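You operate a simulated robot arm through the tools that you are given. There is no shell and no other tool.

The job below is to be done with a simulated robot arm. You get a single attempt, and the scene is never put back.

## Task
Switch the scanner off and stow the silver block and the scan plate in the green drawer.
Fine: dial back on CAST; shut the drawer. Where these are worked on the way, their far stop is far enough and under half their travel is too little: green drawer.
Where things are to end (x, y in the base frame): silver block within 60 mm of [980, 260]; scan plate within 60 mm of [1130, 160].

It is judged by the outcome, as a careful person would: the job done as asked, and still so three seconds after it is handed in. It fails if anything else is knocked over, pushed out of place, dropped, spilled or broken.

## Robot
A 7-joint arm with a two-finger parallel gripper, fixed in place. Base frame: the origin is on the floor under the middle of its stand, x ahead of it, y to its left, z up; the work surface is at about z = 800. Units: mm, rad, N and s.
It reaches about 1372 mm from its shoulder. Its first joint turns from -2.601 to 2.601 rad. Payload 3.43 kg.
The tool frame sits at the grasp point between the pads (the TCP): z along the fingers, y along the line on which they close. The tips reach 30 mm beyond it. The gripper opens to 94 mm. The fingers are 28 mm wide and 10 mm thick; the gripper's body (50 by 96 mm) begins 55 mm behind the TCP.
Orientation is told as [roll, pitch, yaw] about the base's x, y, z axes, in that order, counted from this pose: with the fingers straight down and closing along the base's y, the tool's x points along the base's -x, its y along +y and its z along -z.

## Interface
- The arm moves only by the tool step_arm. Its arguments are lists of equal length, an entry for each row: "travel": the shift along the tool's x, y, z in mm, a list of three; "angular": the turn, a rotation vector about the tool's x, y, z in rad, a list of three; "grip": the closure, from 0 (fully open) to 1 (shut). In form: {"travel": [[x, y, z], ...], "angular": [[wx, wy, wz], ...], "grip": [grip, ...]}. A call has 1 to 20 rows; each row shifts and turns the commanded pose from where the row before left it, along the tool's axes as they then stand. Rows are played at 5 a second. More than 50 mm and 0.15 rad between two rows, or a gripper value outside its range, and nothing of the call is played. A pose out of reach is approached as far as the arm can. The call stops where the force on the tool passes 90 N (or 10 N more than at its start, if that is more) or the arm is blocked; 0.2 s more then pass. Each finger travels about 45 mm/s and halts on what it meets, pressing with about 44 N; the grip force reading is that of the motor and also rises with nothing between the fingers. The clock runs only during rows and for 0.2 s after the last one: add rows that do not move to give the fingers time. It gives the time, the measured TCP pose, the force on the tool (base axes), the opening and the grip force at its end, in the units of the frame above (readings bear some noise), with the torque about the TCP (base axes, N m) and any sound that the robot's microphone picked up.
- Cameras (640 x 400 px; columns grow to the right, rows downward): "scene" is fixed at [400.2, 502, 1417.6]; the picture's right is [-0.40, -0.92, 0.00], its down [-0.72, 0.31, -0.62] and it looks along [0.57, -0.25, -0.78] (base axes); focal length 214 px, centre (320, 200). "wrist" rides on the gripper at [76, 14, -103] in the tool frame; the picture's right is [-0.18, 0.98, 0.00], its down [-0.75, -0.14, -0.64] and it looks along [-0.63, -0.12, 0.77] (tool axes); focal length 243 px, centre (320, 200). There is no depth. A picture from a camera that has moved, and an enlarged one, comes with that camera's place and axes in the base frame and with its lens.
- capture(camera): a new picture of that camera. No time passes.
- zoom(camera, box): a new picture of the part [left, top, right, bottom] of that camera's present view, enlarged. No time passes.
- job_done(): hands the job in; it is judged then, once.

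Places have to be worked out from the pictures, the camera data and where the tool is seen. Open the gripper and draw the arm clear of the work before you hand the job in, unless the task says otherwise.

The tools are called after ">>>" as name(argument=value, ...) on one line, values as JSON. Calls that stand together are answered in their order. step_arm: Moves the arm, as the interface text tells. Its arguments: {"type":"object","properties":{"travel":{"type":"array","items":{"type":"array","items":{"type":"number"}}},"angular":{"type":"array","items":{"type":"array","items":{"type":"number"}}},"grip":{"type":"array","items":{"type":"number"}}},"required":["travel","angular","grip"]} The other tools are called the same way: capture (camera) takes a picture; zoom (camera, box) takes an enlarged picture of a part of a camera's view; job_done () hands the job in.

At the start:

```text
t: 0.0
ee_pos: [964.1, 211.3, 1156.5]
orientation: [0.001, -0.001, -0.002]
contact_force: [0.8, -0.3, -0.5]
ft_torque: [-0.01, -0.02, 0.03]
gripper_width: 94.1
grasp_force: 0.1
```

scene: 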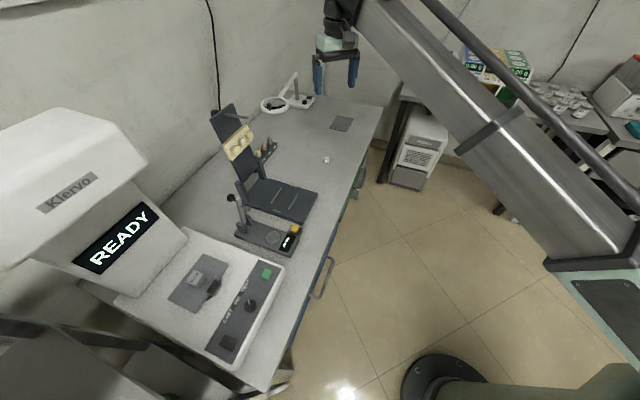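
wrist: 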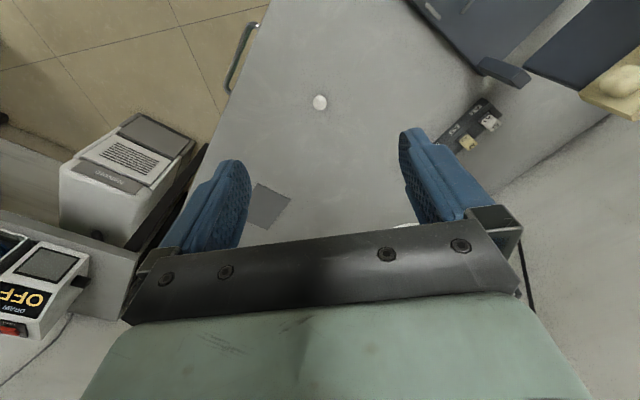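

The scene shows a scanner (Klervo, READY) on the bench's near-left, with a dial and a green button, a chair-like fixture, and drawers under the table. I'll zoom in on the main regions first.

>>> zoom(camera="scene", box=[100, 220, 300, 380])

>>> zoom(camera="scene", box=[200, 70, 400, 260])

>>> zoom(camera="scene", box=[240, 140, 400, 310])

>>> zoom(camera="scene", box=[380, 30, 640, 220])

```text
2.50 times, centred on (200, 300) of scene
camera zoom: at [400.2, 502.0, 1417.6], right [-0.4, -0.92, 0.0], down [-0.72, 0.31, -0.62], along [0.57, -0.25, -0.78], focal length 536 px, centre (620, -50)
```

zoom: 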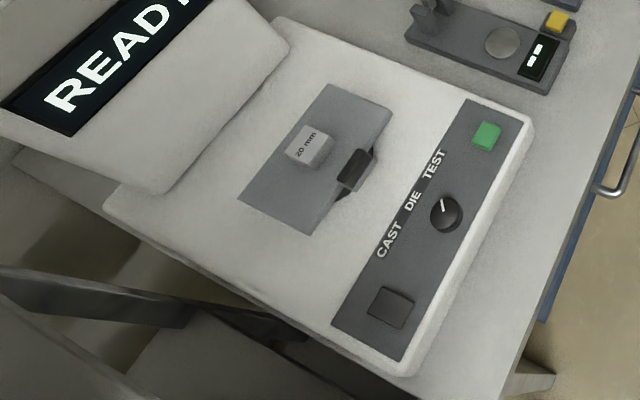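

```text
2.11 times, centred on (300, 165) of scene
camera zoom: at [400.2, 502.0, 1417.6], right [-0.4, -0.92, 0.0], down [-0.72, 0.31, -0.62], along [0.57, -0.25, -0.78], focal length 452 px, centre (362, 274)
```

zoom: 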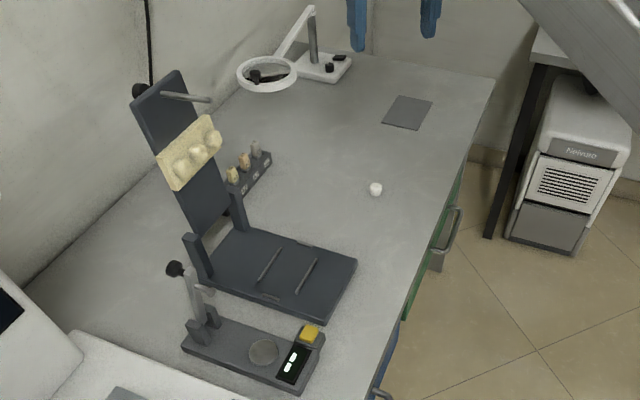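

```text
2.35 times, centred on (320, 225) of scene
camera zoom: at [400.2, 502.0, 1417.6], right [-0.4, -0.92, 0.0], down [-0.72, 0.31, -0.62], along [0.57, -0.25, -0.78], focal length 505 px, centre (320, 141)
```

zoom: 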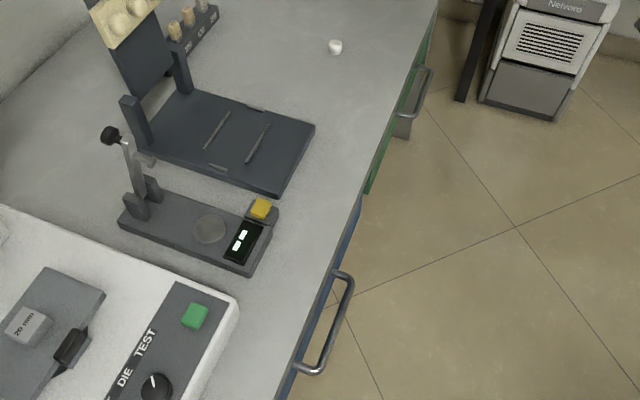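

```text
2.11 times, centred on (510, 125) of scene
camera zoom: at [400.2, 502.0, 1417.6], right [-0.4, -0.92, 0.0], down [-0.72, 0.31, -0.62], along [0.57, -0.25, -0.78], focal length 452 px, centre (-80, 358)
```

zoom: 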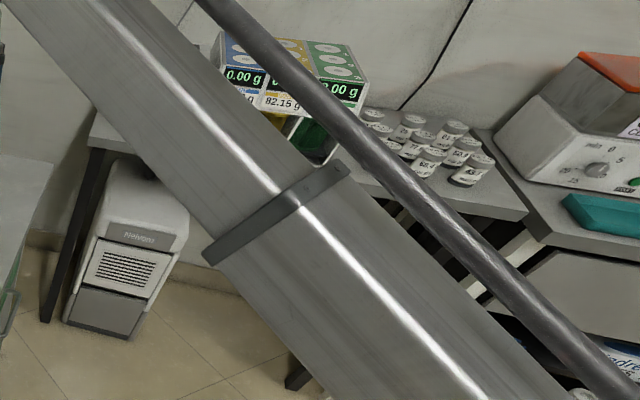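

The scanner bed sits near (570–690, 600–710), and the table front edge runs about 45° to the base axes. I'll move back toward the scanner front and yaw by about 0.8 rad, so the wrist camera can look at its control panel.

>>> step_arm(travel=[[40, 19.5, 4], [40, 19.5, 4], [40, 19.5, 4], [40, 19.5, 4], [40, 19.5, 4], [40, 19.5, 4], [40, 19.5, 4], [40, 19.5, 4], [40, 19.5, 4], [40, 19.5, 4], [40, 19.5, 4], [40, 19.5, 4], [40, 19.5, 4]], angular=[[0, 0, 0], [0, 0, 0], [0, 0, 0], [0, 0, 0], [0, 0, 0], [0, 0, 0], [0, 0, 0], [0, 0, 0], [0, 0, 0], [0, 0, 0], [0, 0, 0], [0, 0, 0], [0, 0, 0]], grip=[0, 0, 0, 0, 0, 0, 0, 0, 0, 0, 0, 0, 0])

```text
t: 2.8
ee_pos: [448.1, 467.1, 1095.0]
orientation: [0.008, -0.007, -0.002]
contact_force: [-1.1, -0.3, -0.2]
ft_torque: [-0.03, 0.03, -0.01]
gripper_width: 93.8
grasp_force: 0.1
out of reach, approached as far as the arm can: row 11, 12
```

The arm reached about (448, 467, 1095). I'll turn the yaw by +0.8 rad now so the camera looks into the scanner.

>>> step_arm(travel=[[0, 0, 0], [0, 0, 0], [0, 0, 0], [0, 0, 0], [0, 0, 0], [0, 0, 0], [0, 0, 0], [0, 0, 0]], angular=[[0, 0, -0.1], [0, 0, -0.1], [0, 0, -0.1], [0, 0, -0.1], [0, 0, -0.1], [0, 0, -0.1], [0, 0, -0.1], [0, 0, -0.1]], grip=[0, 0, 0, 0, 0, 0, 0, 0])

>>> capture(camera="wrist")

>>> capture(camera="scene")

```text
t: 4.6
ee_pos: [449.2, 470.9, 1093.1]
orientation: [0.002, -0.021, 0.762]
contact_force: [2.9, 1.3, -2.7]
ft_torque: [0.01, 0.05, 0.05]
gripper_width: 94.0
grasp_force: 0.0
stopped in row 8: the force on the tool passed its limit at 93 N (the readings are from after the stop); the commanded pose is now the measured one
```

```text
taken
camera wrist: at [384.1, 427.0, 1194.1], right [-0.55, 0.84, 0.01], down [0.63, 0.41, 0.66], along [0.55, 0.36, -0.75], focal length 243 px, centre (320, 200)
```

wrist: 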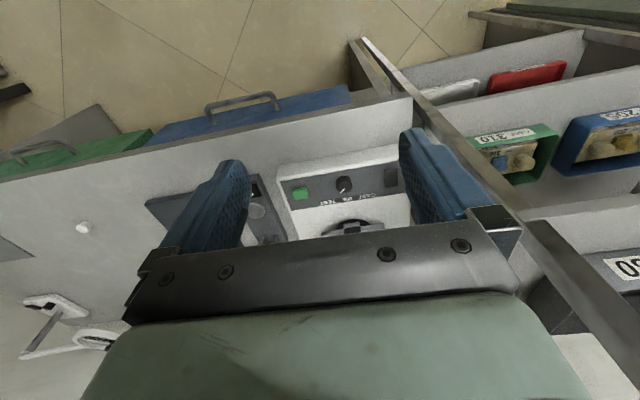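

```text
taken
```

scene: 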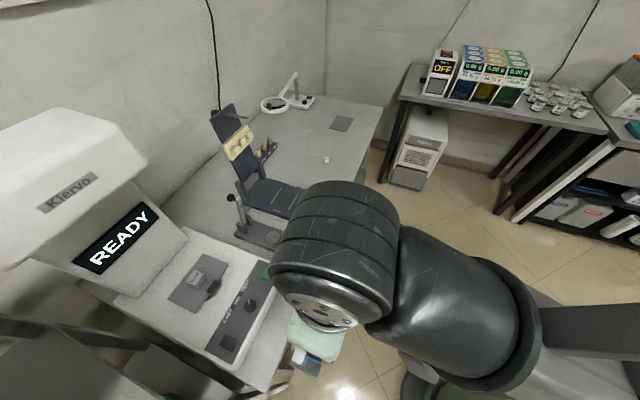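

The stop looks like a transient from the cramped arm posture, since the force is small now. The panel is visible between the fingers, so I'll zoom in on it.

>>> zoom(camera="wrist", box=[250, 140, 420, 250])

>>> zoom(camera="scene", box=[180, 250, 290, 370])

>>> zoom(camera="scene", box=[0, 100, 200, 300])

>>> zoom(camera="wrist", box=[0, 60, 300, 260])

```text
3.64 times, centred on (335, 195) of wrist
camera zoom: at [384.1, 427.0, 1194.1], right [-0.55, 0.84, 0.01], down [0.63, 0.41, 0.66], along [0.55, 0.36, -0.75], focal length 882 px, centre (266, 218)
```

zoom: 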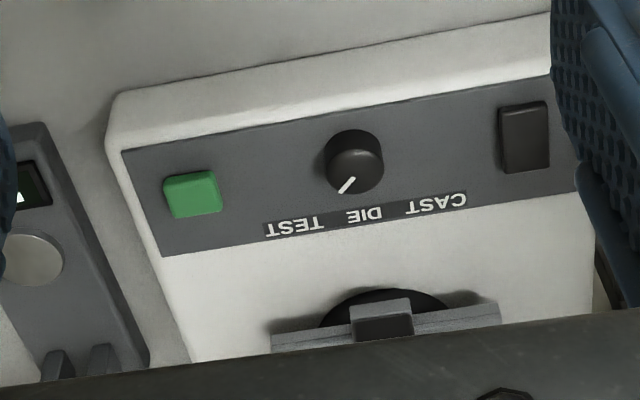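

```text
3.33 times, centred on (235, 310) of scene
camera zoom: at [400.2, 502.0, 1417.6], right [-0.4, -0.92, 0.0], down [-0.72, 0.31, -0.62], along [0.57, -0.25, -0.78], focal length 715 px, centre (603, -167)
```

zoom: 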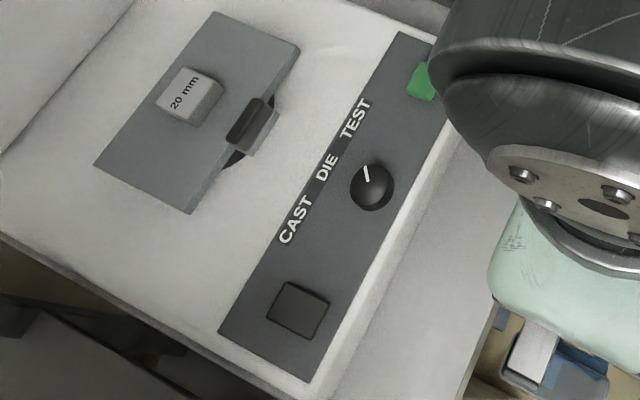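

```text
2.00 times, centred on (100, 200) of scene
camera zoom: at [400.2, 502.0, 1417.6], right [-0.4, -0.92, 0.0], down [-0.72, 0.31, -0.62], along [0.57, -0.25, -0.78], focal length 429 px, centre (760, 200)
```

zoom: 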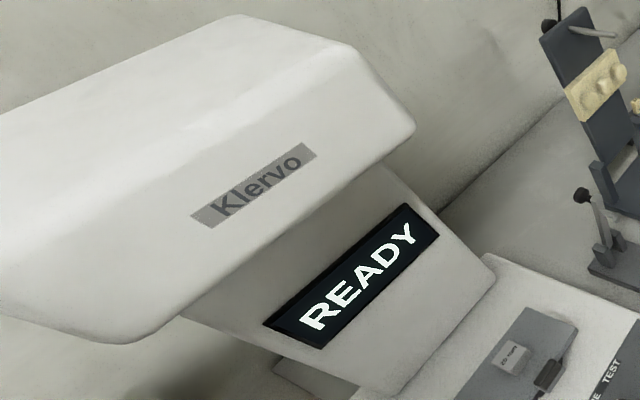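

```text
2.00 times, centred on (150, 160) of wrist
camera zoom: at [384.1, 427.0, 1194.1], right [-0.55, 0.84, 0.01], down [0.63, 0.41, 0.66], along [0.55, 0.36, -0.75], focal length 485 px, centre (660, 280)
```

zoom: 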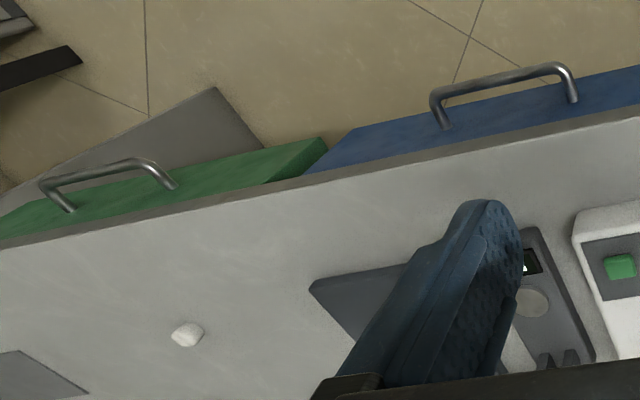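

The green button is at about (643, 552), the dial at (578, 607) and the dark square at (526, 671), all near z 845; the dial pointer appears to be on TEST. I'll move in closer over the bed to see the buttons, the plate and the block better.

>>> step_arm(travel=[[0, 0, 0], [-30, 0, 0], [-40, 0, 8], [-40, 0, 8], [-40, 0, 8], [-40, 0, 8], [-40, 0, 8]], angular=[[0, 0.021, -0.018], [0, 0, 0], [0, 0, 0], [0, 0, 0], [0, 0, 0], [0, 0, 0], [0, 0, 0]], grip=[0, 0, 0, 0, 0, 0, 0])

>>> capture(camera="wrist")

>>> capture(camera="scene")

```text
t: 6.2
ee_pos: [614.3, 630.3, 1051.1]
orientation: [0.005, 0.002, 0.78]
contact_force: [0.0, -0.2, 0.2]
ft_torque: [0.01, -0.02, 0.02]
gripper_width: 93.7
grasp_force: 0.1
```

```text
taken
camera wrist: at [550.3, 587.1, 1153.3], right [-0.56, 0.83, 0.0], down [0.64, 0.43, 0.64], along [0.53, 0.36, -0.77], focal length 243 px, centre (320, 200)
```

wrist: 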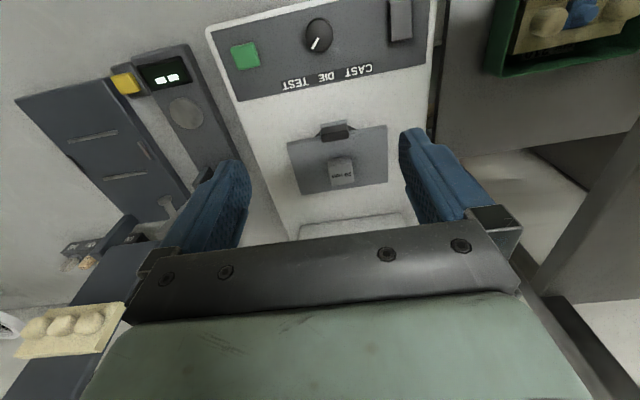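

```text
taken
```

scene: 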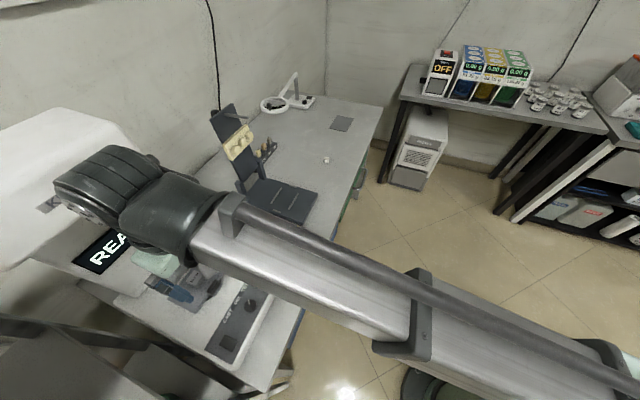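

Now there's a good view of the panel and plate, so I'll zoom in on the controls, the plate and the block.

>>> zoom(camera="wrist", box=[210, 0, 440, 110])

>>> zoom(camera="wrist", box=[260, 100, 420, 240])

>>> zoom(camera="scene", box=[0, 90, 260, 300])

>>> zoom(camera="wrist", box=[220, 0, 360, 90])

>>> zoom(camera="wrist", box=[360, 0, 440, 60])

```text
2.78 times, centred on (325, 55) of wrist
camera zoom: at [550.3, 587.1, 1153.3], right [-0.56, 0.83, 0.0], down [0.64, 0.43, 0.64], along [0.53, 0.36, -0.77], focal length 675 px, centre (306, 604)
```

zoom: 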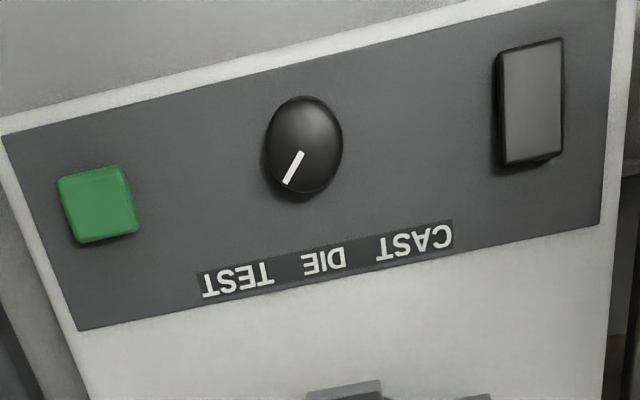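

```text
2.86 times, centred on (340, 170) of wrist
camera zoom: at [550.3, 587.1, 1153.3], right [-0.56, 0.83, 0.0], down [0.64, 0.43, 0.64], along [0.53, 0.36, -0.77], focal length 693 px, centre (263, 286)
```

zoom: 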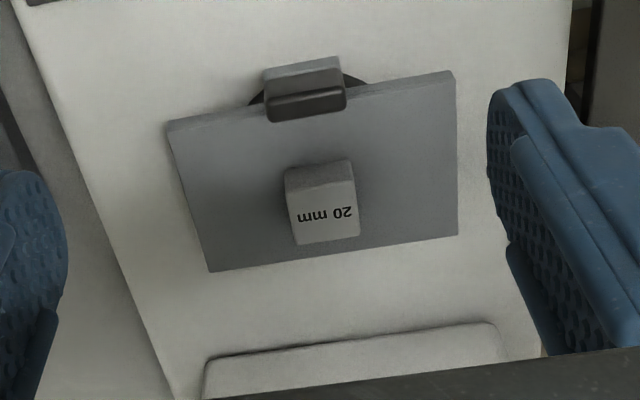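

```text
1.90 times, centred on (130, 195) of scene
camera zoom: at [400.2, 502.0, 1417.6], right [-0.4, -0.92, 0.0], down [-0.72, 0.31, -0.62], along [0.57, -0.25, -0.78], focal length 408 px, centre (682, 210)
```

zoom: 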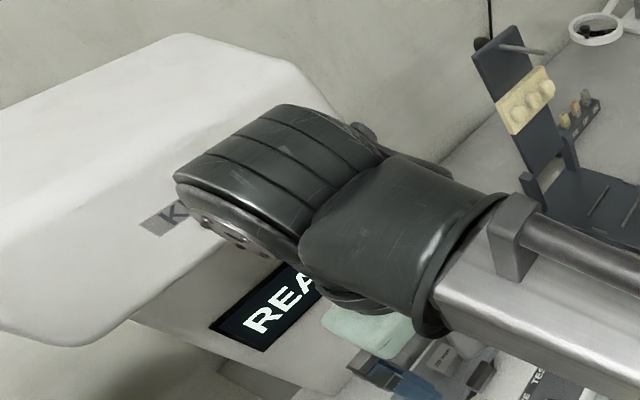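

```text
4.44 times, centred on (290, 45) of wrist
camera zoom: at [550.3, 587.1, 1153.3], right [-0.56, 0.83, 0.0], down [0.64, 0.43, 0.64], along [0.53, 0.36, -0.77], focal length 1078 px, centre (453, 889)
```

zoom: 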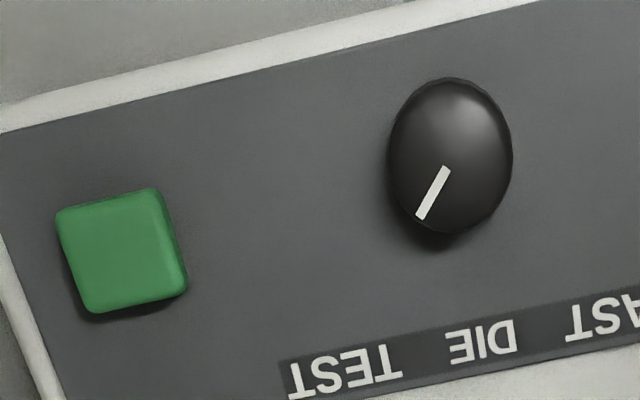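

```text
6.67 times, centred on (400, 30) of wrist
camera zoom: at [550.3, 587.1, 1153.3], right [-0.56, 0.83, 0.0], down [0.64, 0.43, 0.64], along [0.53, 0.36, -0.77], focal length 1618 px, centre (-213, 1333)
```

zoom: 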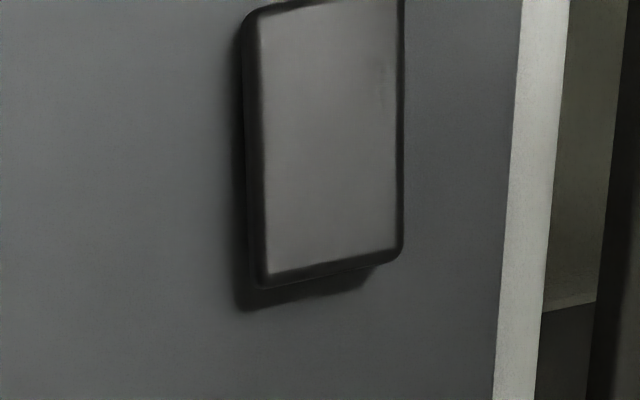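

The dark rectangle (about 22 × 33 mm) may be a rocker power switch, and the green one a push button. I'll look at both at high zoom from the scene camera, and at the front of the panel.

>>> zoom(camera="scene", box=[205, 325, 250, 355])

>>> zoom(camera="scene", box=[180, 250, 300, 370])

>>> zoom(camera="scene", box=[400, 30, 560, 130])

```text
13.33 times, centred on (228, 340) of scene
camera zoom: at [400.2, 502.0, 1417.6], right [-0.4, -0.92, 0.0], down [-0.72, 0.31, -0.62], along [0.57, -0.25, -0.78], focal length 2860 px, centre (1553, -1667)
```

zoom: 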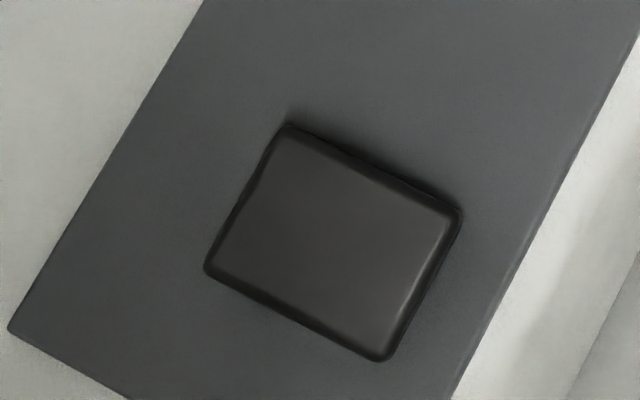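

```text
3.33 times, centred on (240, 310) of scene
camera zoom: at [400.2, 502.0, 1417.6], right [-0.4, -0.92, 0.0], down [-0.72, 0.31, -0.62], along [0.57, -0.25, -0.78], focal length 715 px, centre (587, -167)
```

zoom: 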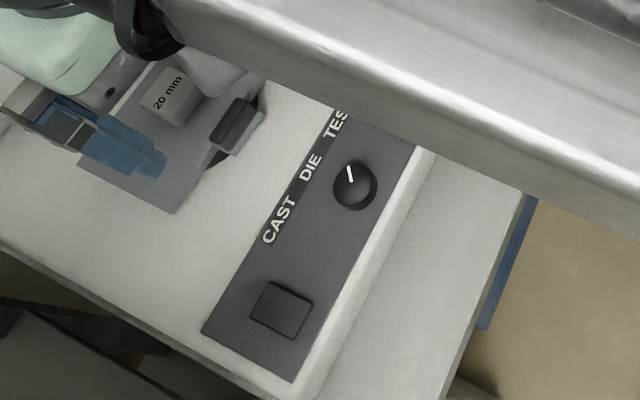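

```text
4.00 times, centred on (480, 80) of scene
camera zoom: at [400.2, 502.0, 1417.6], right [-0.4, -0.92, 0.0], down [-0.72, 0.31, -0.62], along [0.57, -0.25, -0.78], focal length 858 px, centre (-320, 680)
```

zoom: 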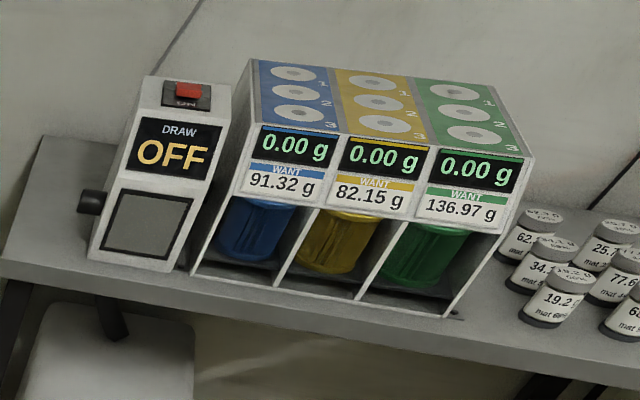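

The dark rectangle may be a tilted rocker, but from here I can't tell. I'll back off a little and roll the hand by about 0.6 rad so the wrist camera sees it from the side.

>>> step_arm(travel=[[35, 9, 23], [35, 9, 23], [35, 9, 23], [35, 9, 23], [0, 0, 0], [0, 0, 0], [0, 0, 0], [0, 0, 0]], angular=[[0, 0, 0], [0, 0, 0], [0, 0, 0], [0, 0, 0], [-0.15, 0, 0], [-0.15, 0, 0], [-0.15, 0, 0], [-0.15, 0, 0]], grip=[0, 0, 0, 0, 0, 0, 0, 0])

>>> capture(camera="wrist")

```text
t: 8.0
ee_pos: [489.3, 559.5, 960.0]
orientation: [0.605, 0.001, 0.78]
contact_force: [-0.8, 0.0, -1.0]
ft_torque: [-0.01, -0.02, 0.01]
gripper_width: 94.1
grasp_force: 0.1
```

```text
taken
camera wrist: at [467.2, 472.6, 1052.0], right [-0.44, 0.7, 0.56], down [0.87, 0.19, 0.45], along [0.21, 0.68, -0.7], focal length 243 px, centre (320, 200)
```

wrist: 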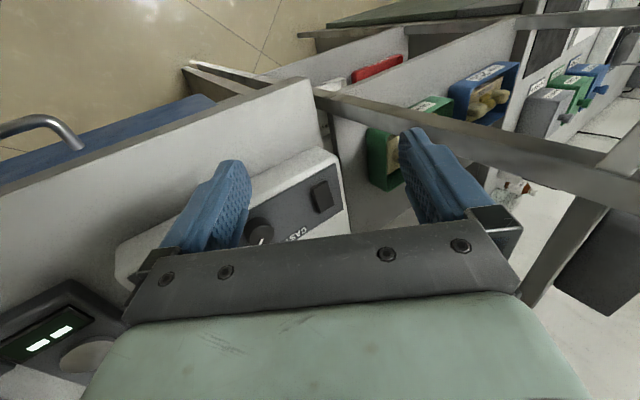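

>>> zoom(camera="wrist", box=[240, 150, 360, 250])

>>> zoom(camera="wrist", box=[295, 170, 350, 220])

```text
4.00 times, centred on (300, 200) of wrist
camera zoom: at [467.2, 472.6, 1052.0], right [-0.44, 0.7, 0.56], down [0.87, 0.19, 0.45], along [0.21, 0.68, -0.7], focal length 970 px, centre (400, 200)
```

zoom: 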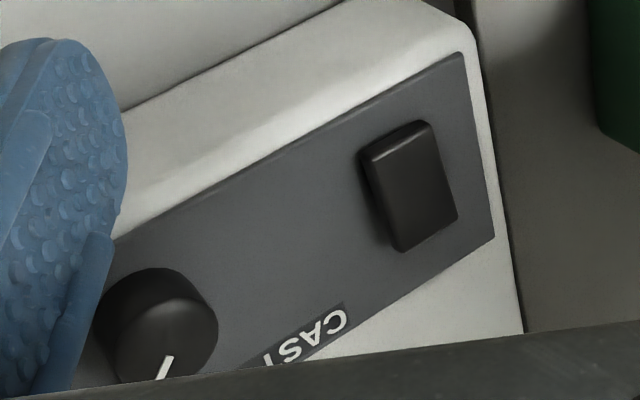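

```text
8.00 times, centred on (322, 195) of wrist
camera zoom: at [467.2, 472.6, 1052.0], right [-0.44, 0.7, 0.56], down [0.87, 0.19, 0.45], along [0.21, 0.68, -0.7], focal length 1941 px, centre (300, 240)
```

zoom: 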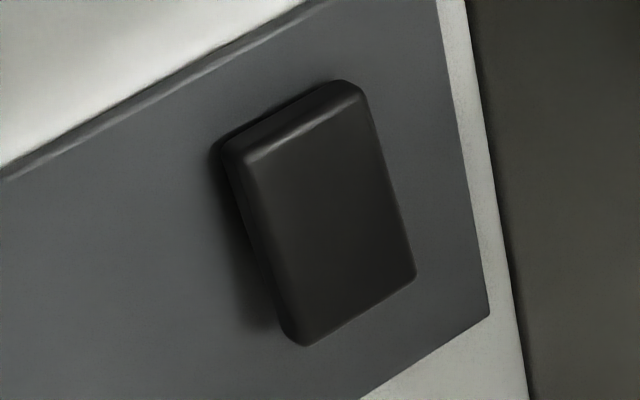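

Seen from the side, it is a rocker: the far end (toward the scanner head) is raised and the near end is pressed in. The rocker centre is about (522, 667), with its top near z 856. I'll straighten the hand, close the fingers and hover over the raised far half.

>>> step_arm(travel=[[0, 0, 0], [0, 0, 0], [0, 0, 0], [0, 0, 0], [-29, 13.4, 7.5], [-29, 13.4, 7.5], [-29, 13.4, 7.5], [-29, 13.4, 7.5], [0, 0, 0]], angular=[[0.15, 0, 0], [0.15, 0, 0], [0.15, 0, 0], [0.155, 0, 0], [0, 0, 0], [0, 0, 0], [0, 0, 0], [0, 0, 0], [0, 0, 0]], grip=[0.3, 0.6, 1, 1, 1, 1, 1, 1, 1])

>>> capture(camera="wrist")

>>> capture(camera="scene")

```text
refused: row 4 steps farther than a row can; nothing moved
```

```text
taken
camera wrist: at [467.2, 472.6, 1052.0], right [-0.44, 0.7, 0.56], down [0.87, 0.19, 0.45], along [0.21, 0.68, -0.7], focal length 243 px, centre (320, 200)
```

wrist: 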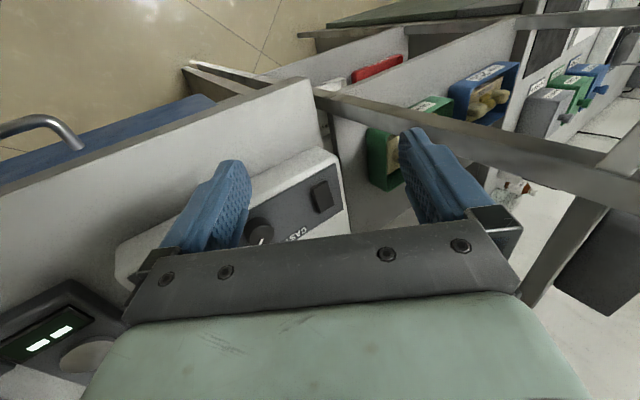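

```text
taken
```

scene: 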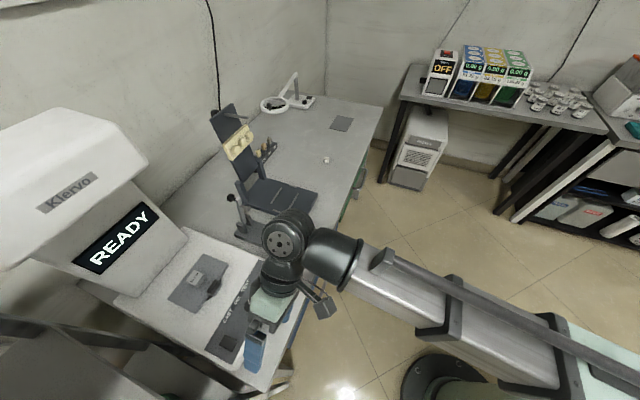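

One row went over the turn limit, so nothing moved. I'll resend it with smaller turns.

>>> step_arm(travel=[[0, 0, 0], [0, 0, 0], [0, 0, 0], [0, 0, 0], [0, 0, 0], [-29, 13.4, 7.5], [-29, 13.4, 7.5], [-29, 13.4, 7.5], [-29, 13.4, 7.5], [0, 0, 0]], angular=[[0.121, 0, 0], [0.121, 0, 0], [0.121, 0, 0], [0.121, 0, 0], [0.121, 0, 0], [0, 0, 0], [0, 0, 0], [0, 0, 0], [0, 0, 0], [0, 0, 0]], grip=[0.3, 0.6, 1, 1, 1, 1, 1, 1, 1, 1])

>>> capture(camera="wrist")

>>> zoom(camera="scene", box=[170, 240, 310, 380])

```text
t: 10.2
ee_pos: [533.7, 677.4, 929.7]
orientation: [0.0, 0.002, 0.781]
contact_force: [0.1, 0.2, -0.1]
ft_torque: [0.03, -0.02, 0.0]
gripper_width: 0.0
grasp_force: 32.9
```

```text
taken
camera wrist: at [468.3, 633.8, 1031.5], right [-0.56, 0.83, 0.0], down [0.63, 0.43, 0.64], along [0.53, 0.36, -0.77], focal length 243 px, centre (320, 200)
```

wrist: 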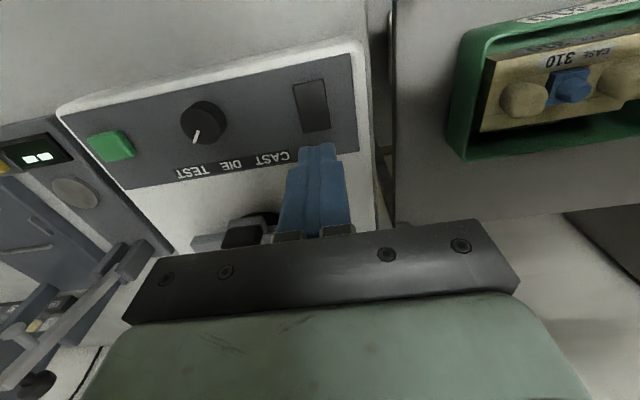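

```text
2.86 times, centred on (240, 310) of scene
camera zoom: at [400.2, 502.0, 1417.6], right [-0.4, -0.92, 0.0], down [-0.72, 0.31, -0.62], along [0.57, -0.25, -0.78], focal length 613 px, centre (549, -114)
```

zoom: 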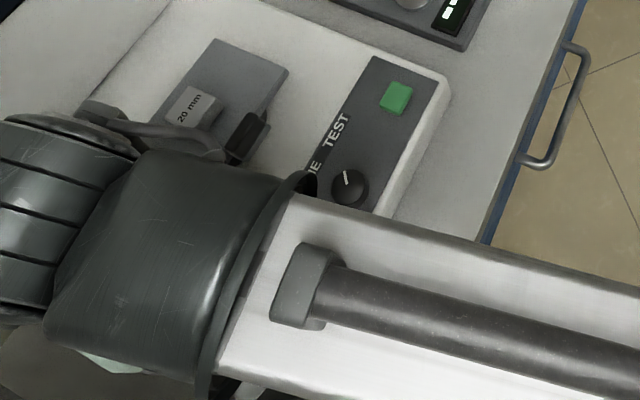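

The closed fingertips line up with the far half of the rocker. I'll descend slowly and watch the force and sound.

>>> step_arm(travel=[[0, 0, 15], [0, 0, 15], [0, 0, 4], [0, 0, 3], [0, 0, 2], [0, 0, 2], [0, 0, 2], [0, 0, 2]], angular=[[0, 0, 0], [0, 0, 0], [0, 0, 0], [0, 0, 0], [0, 0, 0], [0, 0, 0], [0, 0, 0], [0, 0, 0]], grip=[1, 1, 1, 1, 1, 1, 1, 1])

>>> zoom(camera="wrist", box=[240, 60, 380, 160])

```text
t: 12.1
ee_pos: [534.8, 679.6, 892.5]
orientation: [-0.002, -0.003, 0.781]
contact_force: [-3.3, -4.1, 27.1]
ft_torque: [-0.4, 0.36, 0.07]
gripper_width: 0.0
grasp_force: 33.4
stopped in row 8: the force on the tool passed its limit at 93 N (the readings are from after the stop); the commanded pose is now the measured one
```

```text
4.00 times, centred on (310, 110) of wrist
camera zoom: at [468.9, 636.0, 994.4], right [-0.56, 0.83, 0.0], down [0.63, 0.43, 0.64], along [0.53, 0.36, -0.76], focal length 970 px, centre (360, 560)
```

zoom: 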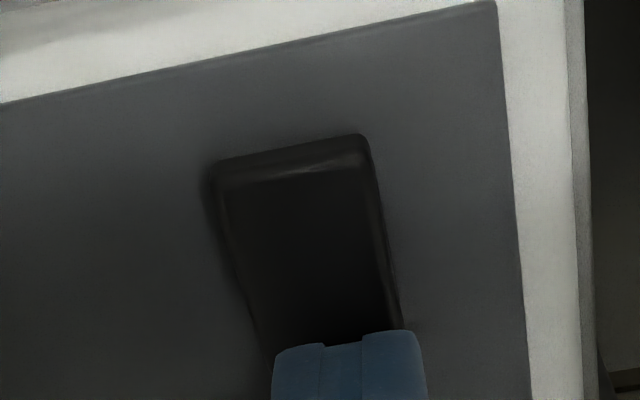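

Contact came at tip z of about 862, and the rocker's near end now seems raised. I'll check the display.

>>> capture(camera="scene")

>>> capture(camera="wrist")

```text
taken
```

scene: 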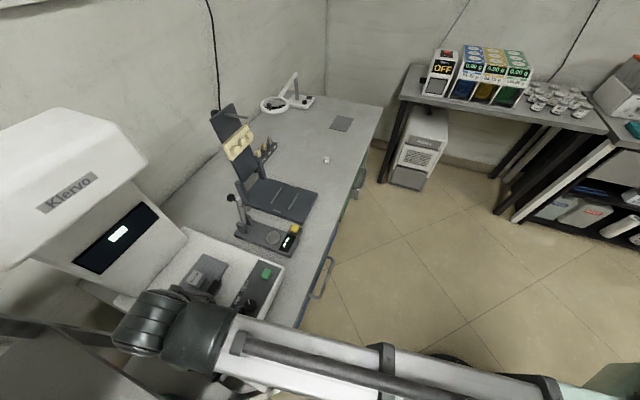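

```text
taken
camera wrist: at [468.9, 636.0, 994.4], right [-0.56, 0.83, 0.0], down [0.63, 0.43, 0.64], along [0.53, 0.36, -0.76], focal length 243 px, centre (320, 200)
```

wrist: 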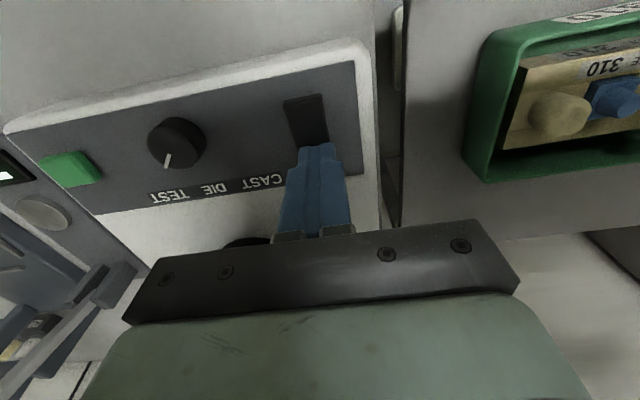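

The display changed from READY to a short mark, so I'll zoom in on it.

>>> zoom(camera="scene", box=[70, 190, 170, 280])

>>> zoom(camera="scene", box=[230, 190, 320, 260])

```text
4.44 times, centred on (120, 235) of scene
camera zoom: at [400.2, 502.0, 1417.6], right [-0.4, -0.92, 0.0], down [-0.72, 0.31, -0.62], along [0.57, -0.25, -0.78], focal length 953 px, centre (1209, 44)
```

zoom: 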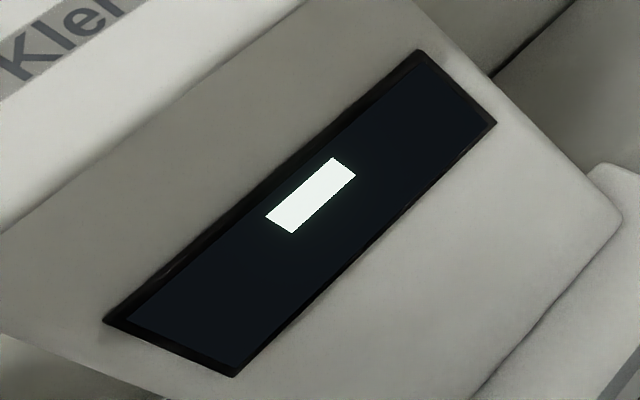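

```text
5.71 times, centred on (275, 225) of scene
camera zoom: at [400.2, 502.0, 1417.6], right [-0.4, -0.92, 0.0], down [-0.72, 0.31, -0.62], along [0.57, -0.25, -0.78], focal length 1226 px, centre (577, 57)
```

zoom: 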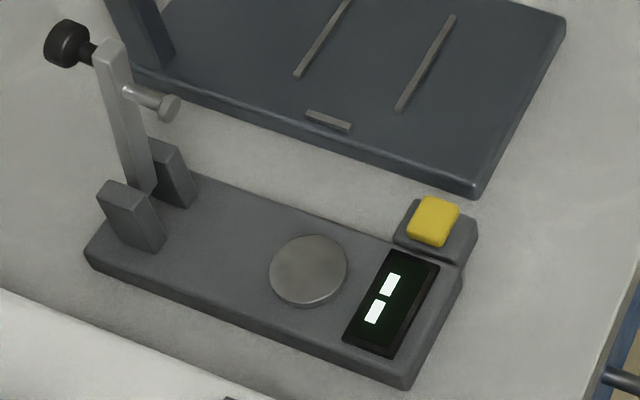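

The display shows a single dash, most likely its off state. I'll lift off the rocker and check that it stays like that and that the rocker stays flipped.

>>> step_arm(travel=[[0, 0, -10], [0, 0, -20], [20, 0, -30], [30, 0, -30], [30, 0, 0], [0, 0, 0]], angular=[[0, 0, 0], [0, 0, 0], [0, 0, 0], [0, 0, 0], [0, 0, 0], [0, 0, 0]], grip=[1, 1, 1, 1, 0.7, 0.5])

>>> capture(camera="wrist")

>>> capture(camera="scene")

```text
t: 13.5
ee_pos: [476.6, 623.8, 981.7]
orientation: [-0.003, -0.003, 0.78]
contact_force: [0.0, 0.2, -0.4]
ft_torque: [0.0, 0.0, -0.01]
gripper_width: 47.3
grasp_force: 0.1
```

```text
taken
camera wrist: at [412.1, 581.2, 1084.0], right [-0.56, 0.83, 0.0], down [0.63, 0.43, 0.64], along [0.53, 0.36, -0.77], focal length 243 px, centre (320, 200)
```

wrist: 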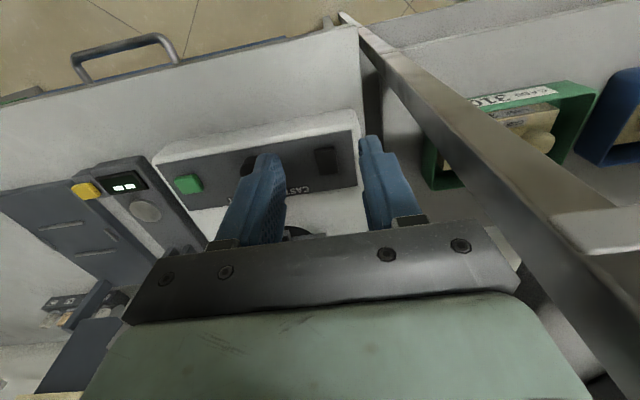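

```text
taken
```

scene: 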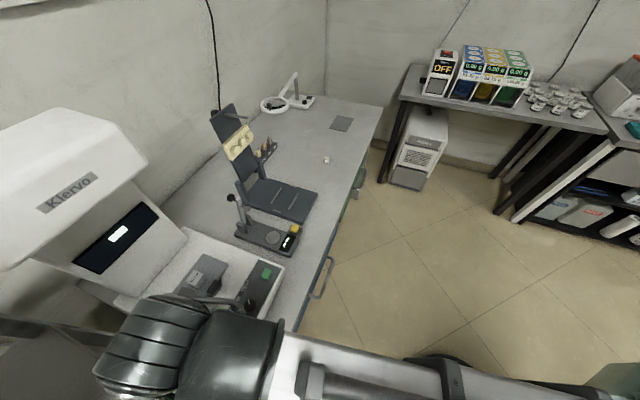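

The display holds steady at the dash and the rocker has stayed over, so the scanner is off. Next is the dial at about (573, 603): I'll move above it, turn the yaw to 0 and look through the fingers to line up.

>>> step_arm(travel=[[-18, -27.5, 7], [-18, -27.5, 7], [-18, -27.5, 7], [0, 0, 0], [0, 0, 0], [0, 0, 0], [0, 0, 0], [0, 0, 0], [0, 0, 0]], angular=[[0, 0, 0], [0, 0, 0], [0, 0, 0], [0, 0, 0.13], [0, 0, 0.13], [0, 0, 0.13], [0, 0, 0.13], [0, 0, 0.13], [0, 0, 0.13]], grip=[0.4, 0.4, 0.4, 0.4, 0.4, 0.4, 0.4, 0.4, 0.4])

>>> capture(camera="wrist")

>>> zoom(camera="wrist", box=[250, 60, 390, 200])

```text
t: 15.5
ee_pos: [573.8, 602.3, 960.4]
orientation: [-0.002, -0.002, -0.002]
contact_force: [0.5, -0.7, -0.1]
ft_torque: [-0.02, -0.03, -0.03]
gripper_width: 56.7
grasp_force: 0.1
```

```text
taken
camera wrist: at [496.6, 617.7, 1061.5], right [0.19, 0.98, 0.0], down [0.75, -0.14, 0.64], along [0.63, -0.12, -0.76], focal length 243 px, centre (320, 200)
```

wrist: 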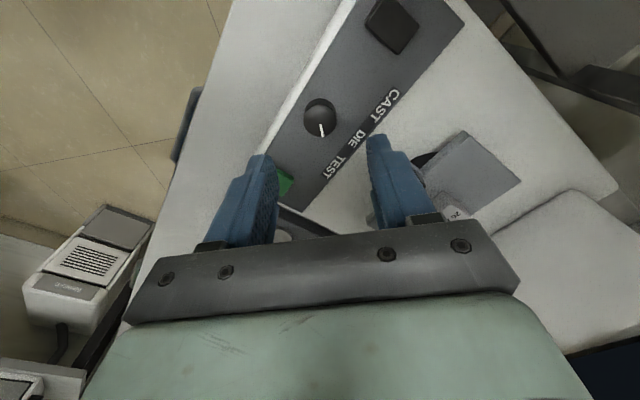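

```text
2.86 times, centred on (320, 130) of wrist
camera zoom: at [496.6, 617.7, 1061.5], right [0.19, 0.98, 0.0], down [0.75, -0.14, 0.64], along [0.63, -0.12, -0.76], focal length 693 px, centre (320, 400)
```

zoom: 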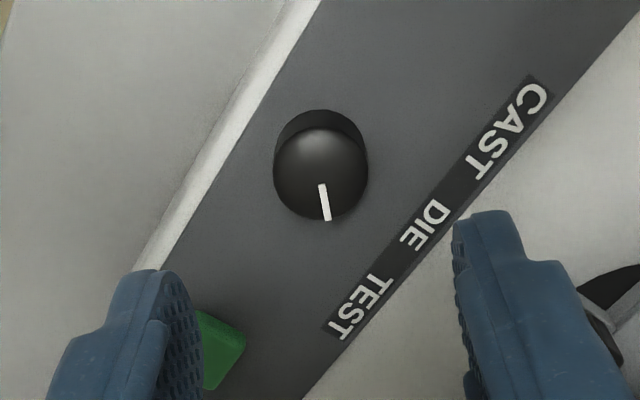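

The knob (about 26 mm across) is centred at column 320 between the fingers, and the panel is at about z 855. I'll lower the fingertips either side of it to about z 861.

>>> step_arm(travel=[[0, 0, 25], [0, 0, 25], [0, 0, 5], [0, 0, 5], [0, 0, 4], [0, 0, 3], [0, 0, 2]], angular=[[0, 0, 0], [0, 0, 0], [0, 0, 0], [0, 0, 0], [0, 0, 0], [0, 0, 0], [0, 0, 0]], grip=[0.4, 0.4, 0.4, 0.4, 0.4, 0.4, 0.4])

>>> capture(camera="wrist")

>>> zoom(camera="scene", box=[210, 250, 300, 350])

```text
t: 17.1
ee_pos: [574.0, 603.2, 889.2]
orientation: [-0.001, -0.003, -0.001]
contact_force: [0.1, -0.1, 0.0]
ft_torque: [0.01, 0.01, 0.02]
gripper_width: 56.6
grasp_force: 0.1
```

```text
taken
camera wrist: at [496.8, 617.7, 991.5], right [0.18, 0.98, 0.0], down [0.75, -0.14, 0.64], along [0.63, -0.12, -0.76], focal length 243 px, centre (320, 200)
```

wrist: 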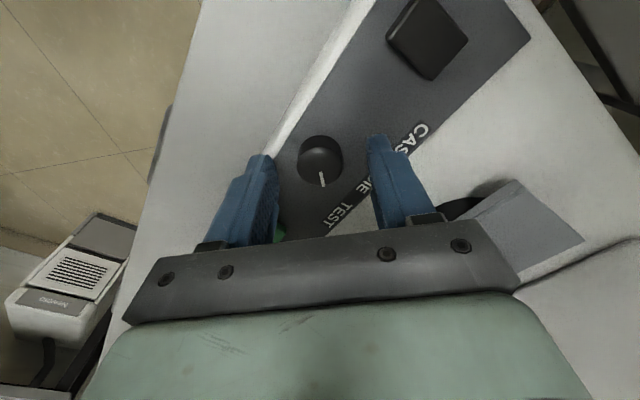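

```text
4.00 times, centred on (255, 300) of scene
camera zoom: at [400.2, 502.0, 1417.6], right [-0.4, -0.92, 0.0], down [-0.72, 0.31, -0.62], along [0.57, -0.25, -0.78], focal length 858 px, centre (580, -200)
```

zoom: 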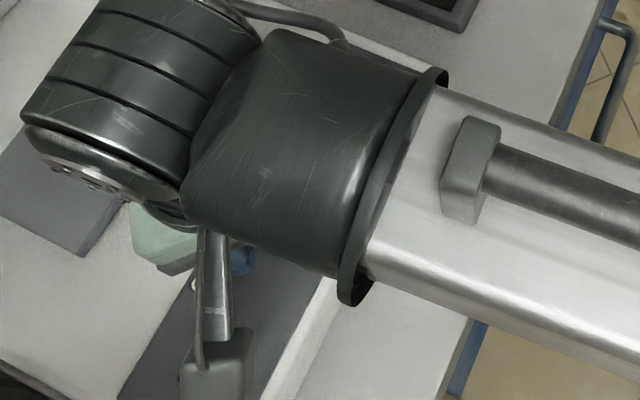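

The fingertips straddle the knob with no contact. I'll close on it.

>>> step_arm(travel=[[0, 0, 0], [0, 0, 0], [0, 0, 0], [0, 0, 0]], angular=[[0, 0, 0], [0, 0, 0], [0, 0, 0], [0, 0, 0]], grip=[0.8, 0.8, 0.8, 0.8])

>>> zoom(camera="wrist", box=[250, 90, 390, 230])

```text
t: 18.1
ee_pos: [574.6, 604.1, 889.4]
orientation: [0.001, -0.003, 0.001]
contact_force: [0.2, -1.9, -2.1]
ft_torque: [-0.06, -0.04, 0.01]
gripper_width: 27.1
grasp_force: 45.3
```

```text
2.86 times, centred on (320, 160) of wrist
camera zoom: at [496.8, 617.6, 991.5], right [0.18, 0.98, 0.0], down [0.75, -0.14, 0.64], along [0.63, -0.12, -0.76], focal length 693 px, centre (320, 314)
```

zoom: 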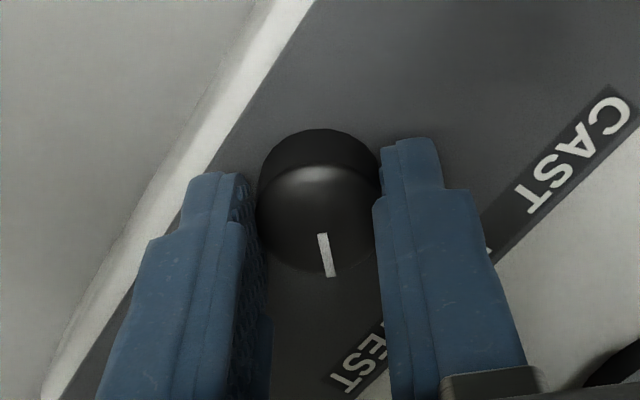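

The knob is gripped (width 27 mm). I'll turn it +0.78 rad first, from TEST toward DIE, and check.

>>> step_arm(travel=[[0, 0, 0], [0, 0, 0], [0, 0, 0], [0, 0, 0], [0, 0, 0], [0, 0, 0], [0, 0, 0]], angular=[[0, 0, -0.13], [0, 0, -0.13], [0, 0, -0.13], [0, 0, -0.13], [0, 0, -0.13], [0, 0, -0.13], [0, 0, 0]], grip=[0.8, 0.8, 0.8, 0.8, 0.8, 0.8, 0.8])

>>> zoom(camera="wrist", box=[250, 90, 390, 230])

```text
t: 19.7
ee_pos: [573.7, 603.5, 891.9]
orientation: [-0.001, 0.0, 0.783]
contact_force: [-10.3, -7.7, -20.8]
ft_torque: [0.05, 0.16, 0.0]
gripper_width: 27.1
grasp_force: 44.9
```

```text
2.86 times, centred on (320, 160) of wrist
camera zoom: at [509.3, 559.4, 991.8], right [-0.56, 0.83, 0.0], down [0.63, 0.43, 0.64], along [0.53, 0.36, -0.77], focal length 693 px, centre (320, 314)
```

zoom: 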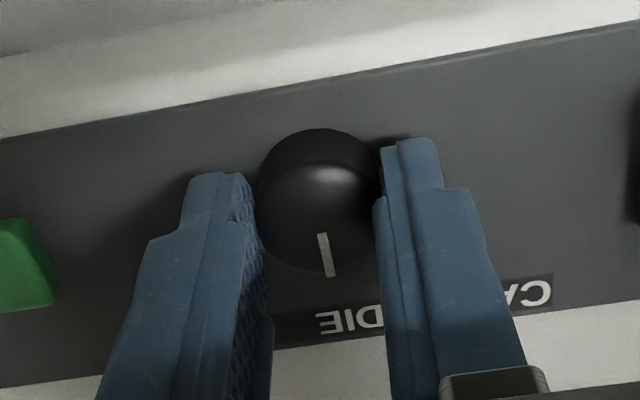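

The dial now points at DIE and turned cleanly with the hand. I'll turn another 0.78 rad to CAST.

>>> step_arm(travel=[[0, 0, 0], [0, 0, 0], [0, 0, 0], [0, 0, 0], [0, 0, 0], [0, 0, 0], [0, 0, 0]], angular=[[0, 0, -0.13], [0, 0, -0.13], [0, 0, -0.13], [0, 0, -0.13], [0, 0, -0.13], [0, 0, -0.13], [0, 0, 0]], grip=[0.8, 0.8, 0.8, 0.8, 0.8, 0.8, 0.8])

>>> zoom(camera="wrist", box=[250, 90, 390, 230])

```text
t: 21.3
ee_pos: [575.0, 603.9, 890.4]
orientation: [-0.003, 0.002, 1.562]
contact_force: [-5.0, -15.1, -31.3]
ft_torque: [-0.5, 0.11, 0.03]
gripper_width: 26.8
grasp_force: 45.1
```

```text
2.86 times, centred on (320, 160) of wrist
camera zoom: at [558.8, 526.9, 992.6], right [-0.98, 0.19, 0.0], down [0.15, 0.75, 0.64], along [0.13, 0.63, -0.77], focal length 693 px, centre (320, 314)
```

zoom: 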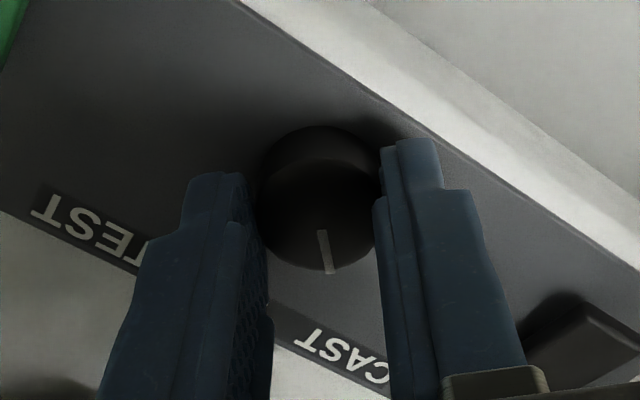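

The pointer now aims at CAST. I'll open the fingers, rise clear and check the dial.

>>> step_arm(travel=[[0, 0, 0], [0, 0, 0], [0, 0, 0], [0, 0, 0], [0, 0, -20], [0, 0, -35], [0, 0, -40]], angular=[[0, 0, 0], [0, 0, 0], [0, 0, 0], [0, 0, 0], [0, 0, 0], [0, 0, 0], [0, 0, 0]], grip=[0.4, 0.4, 0.4, 0.4, 0.4, 0.4, 0.4])

>>> capture(camera="wrist")

>>> zoom(camera="wrist", box=[250, 60, 390, 200])

```text
t: 22.9
ee_pos: [572.7, 604.7, 985.1]
orientation: [-0.004, 0.001, 1.561]
contact_force: [-0.5, -0.7, -0.3]
ft_torque: [-0.02, 0.03, -0.01]
gripper_width: 56.5
grasp_force: 0.1
```

```text
taken
camera wrist: at [556.1, 529.0, 1088.0], right [-0.98, 0.19, 0.0], down [0.15, 0.75, 0.64], along [0.13, 0.63, -0.77], focal length 243 px, centre (320, 200)
```

wrist: 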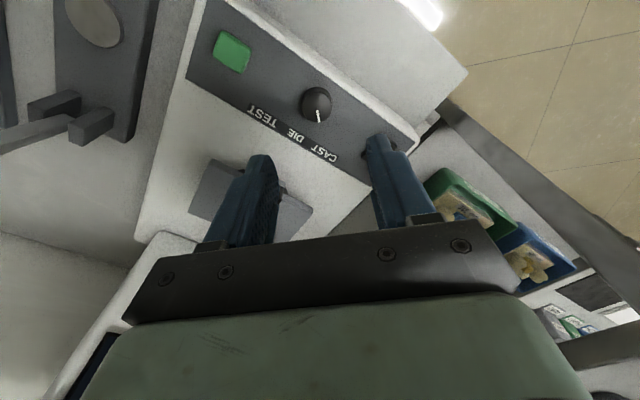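

```text
2.86 times, centred on (320, 130) of wrist
camera zoom: at [556.1, 529.0, 1088.0], right [-0.98, 0.19, 0.0], down [0.15, 0.75, 0.64], along [0.13, 0.63, -0.77], focal length 693 px, centre (320, 400)
```

zoom: 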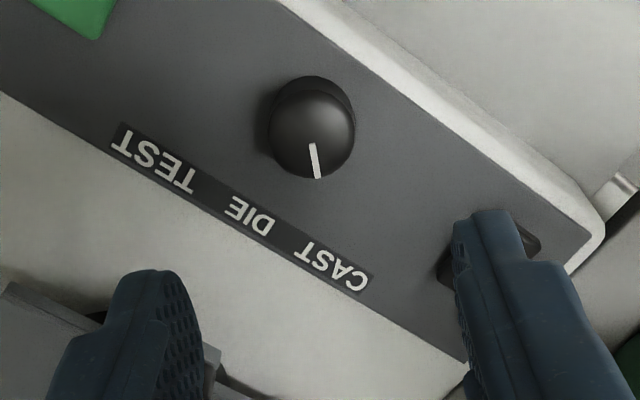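

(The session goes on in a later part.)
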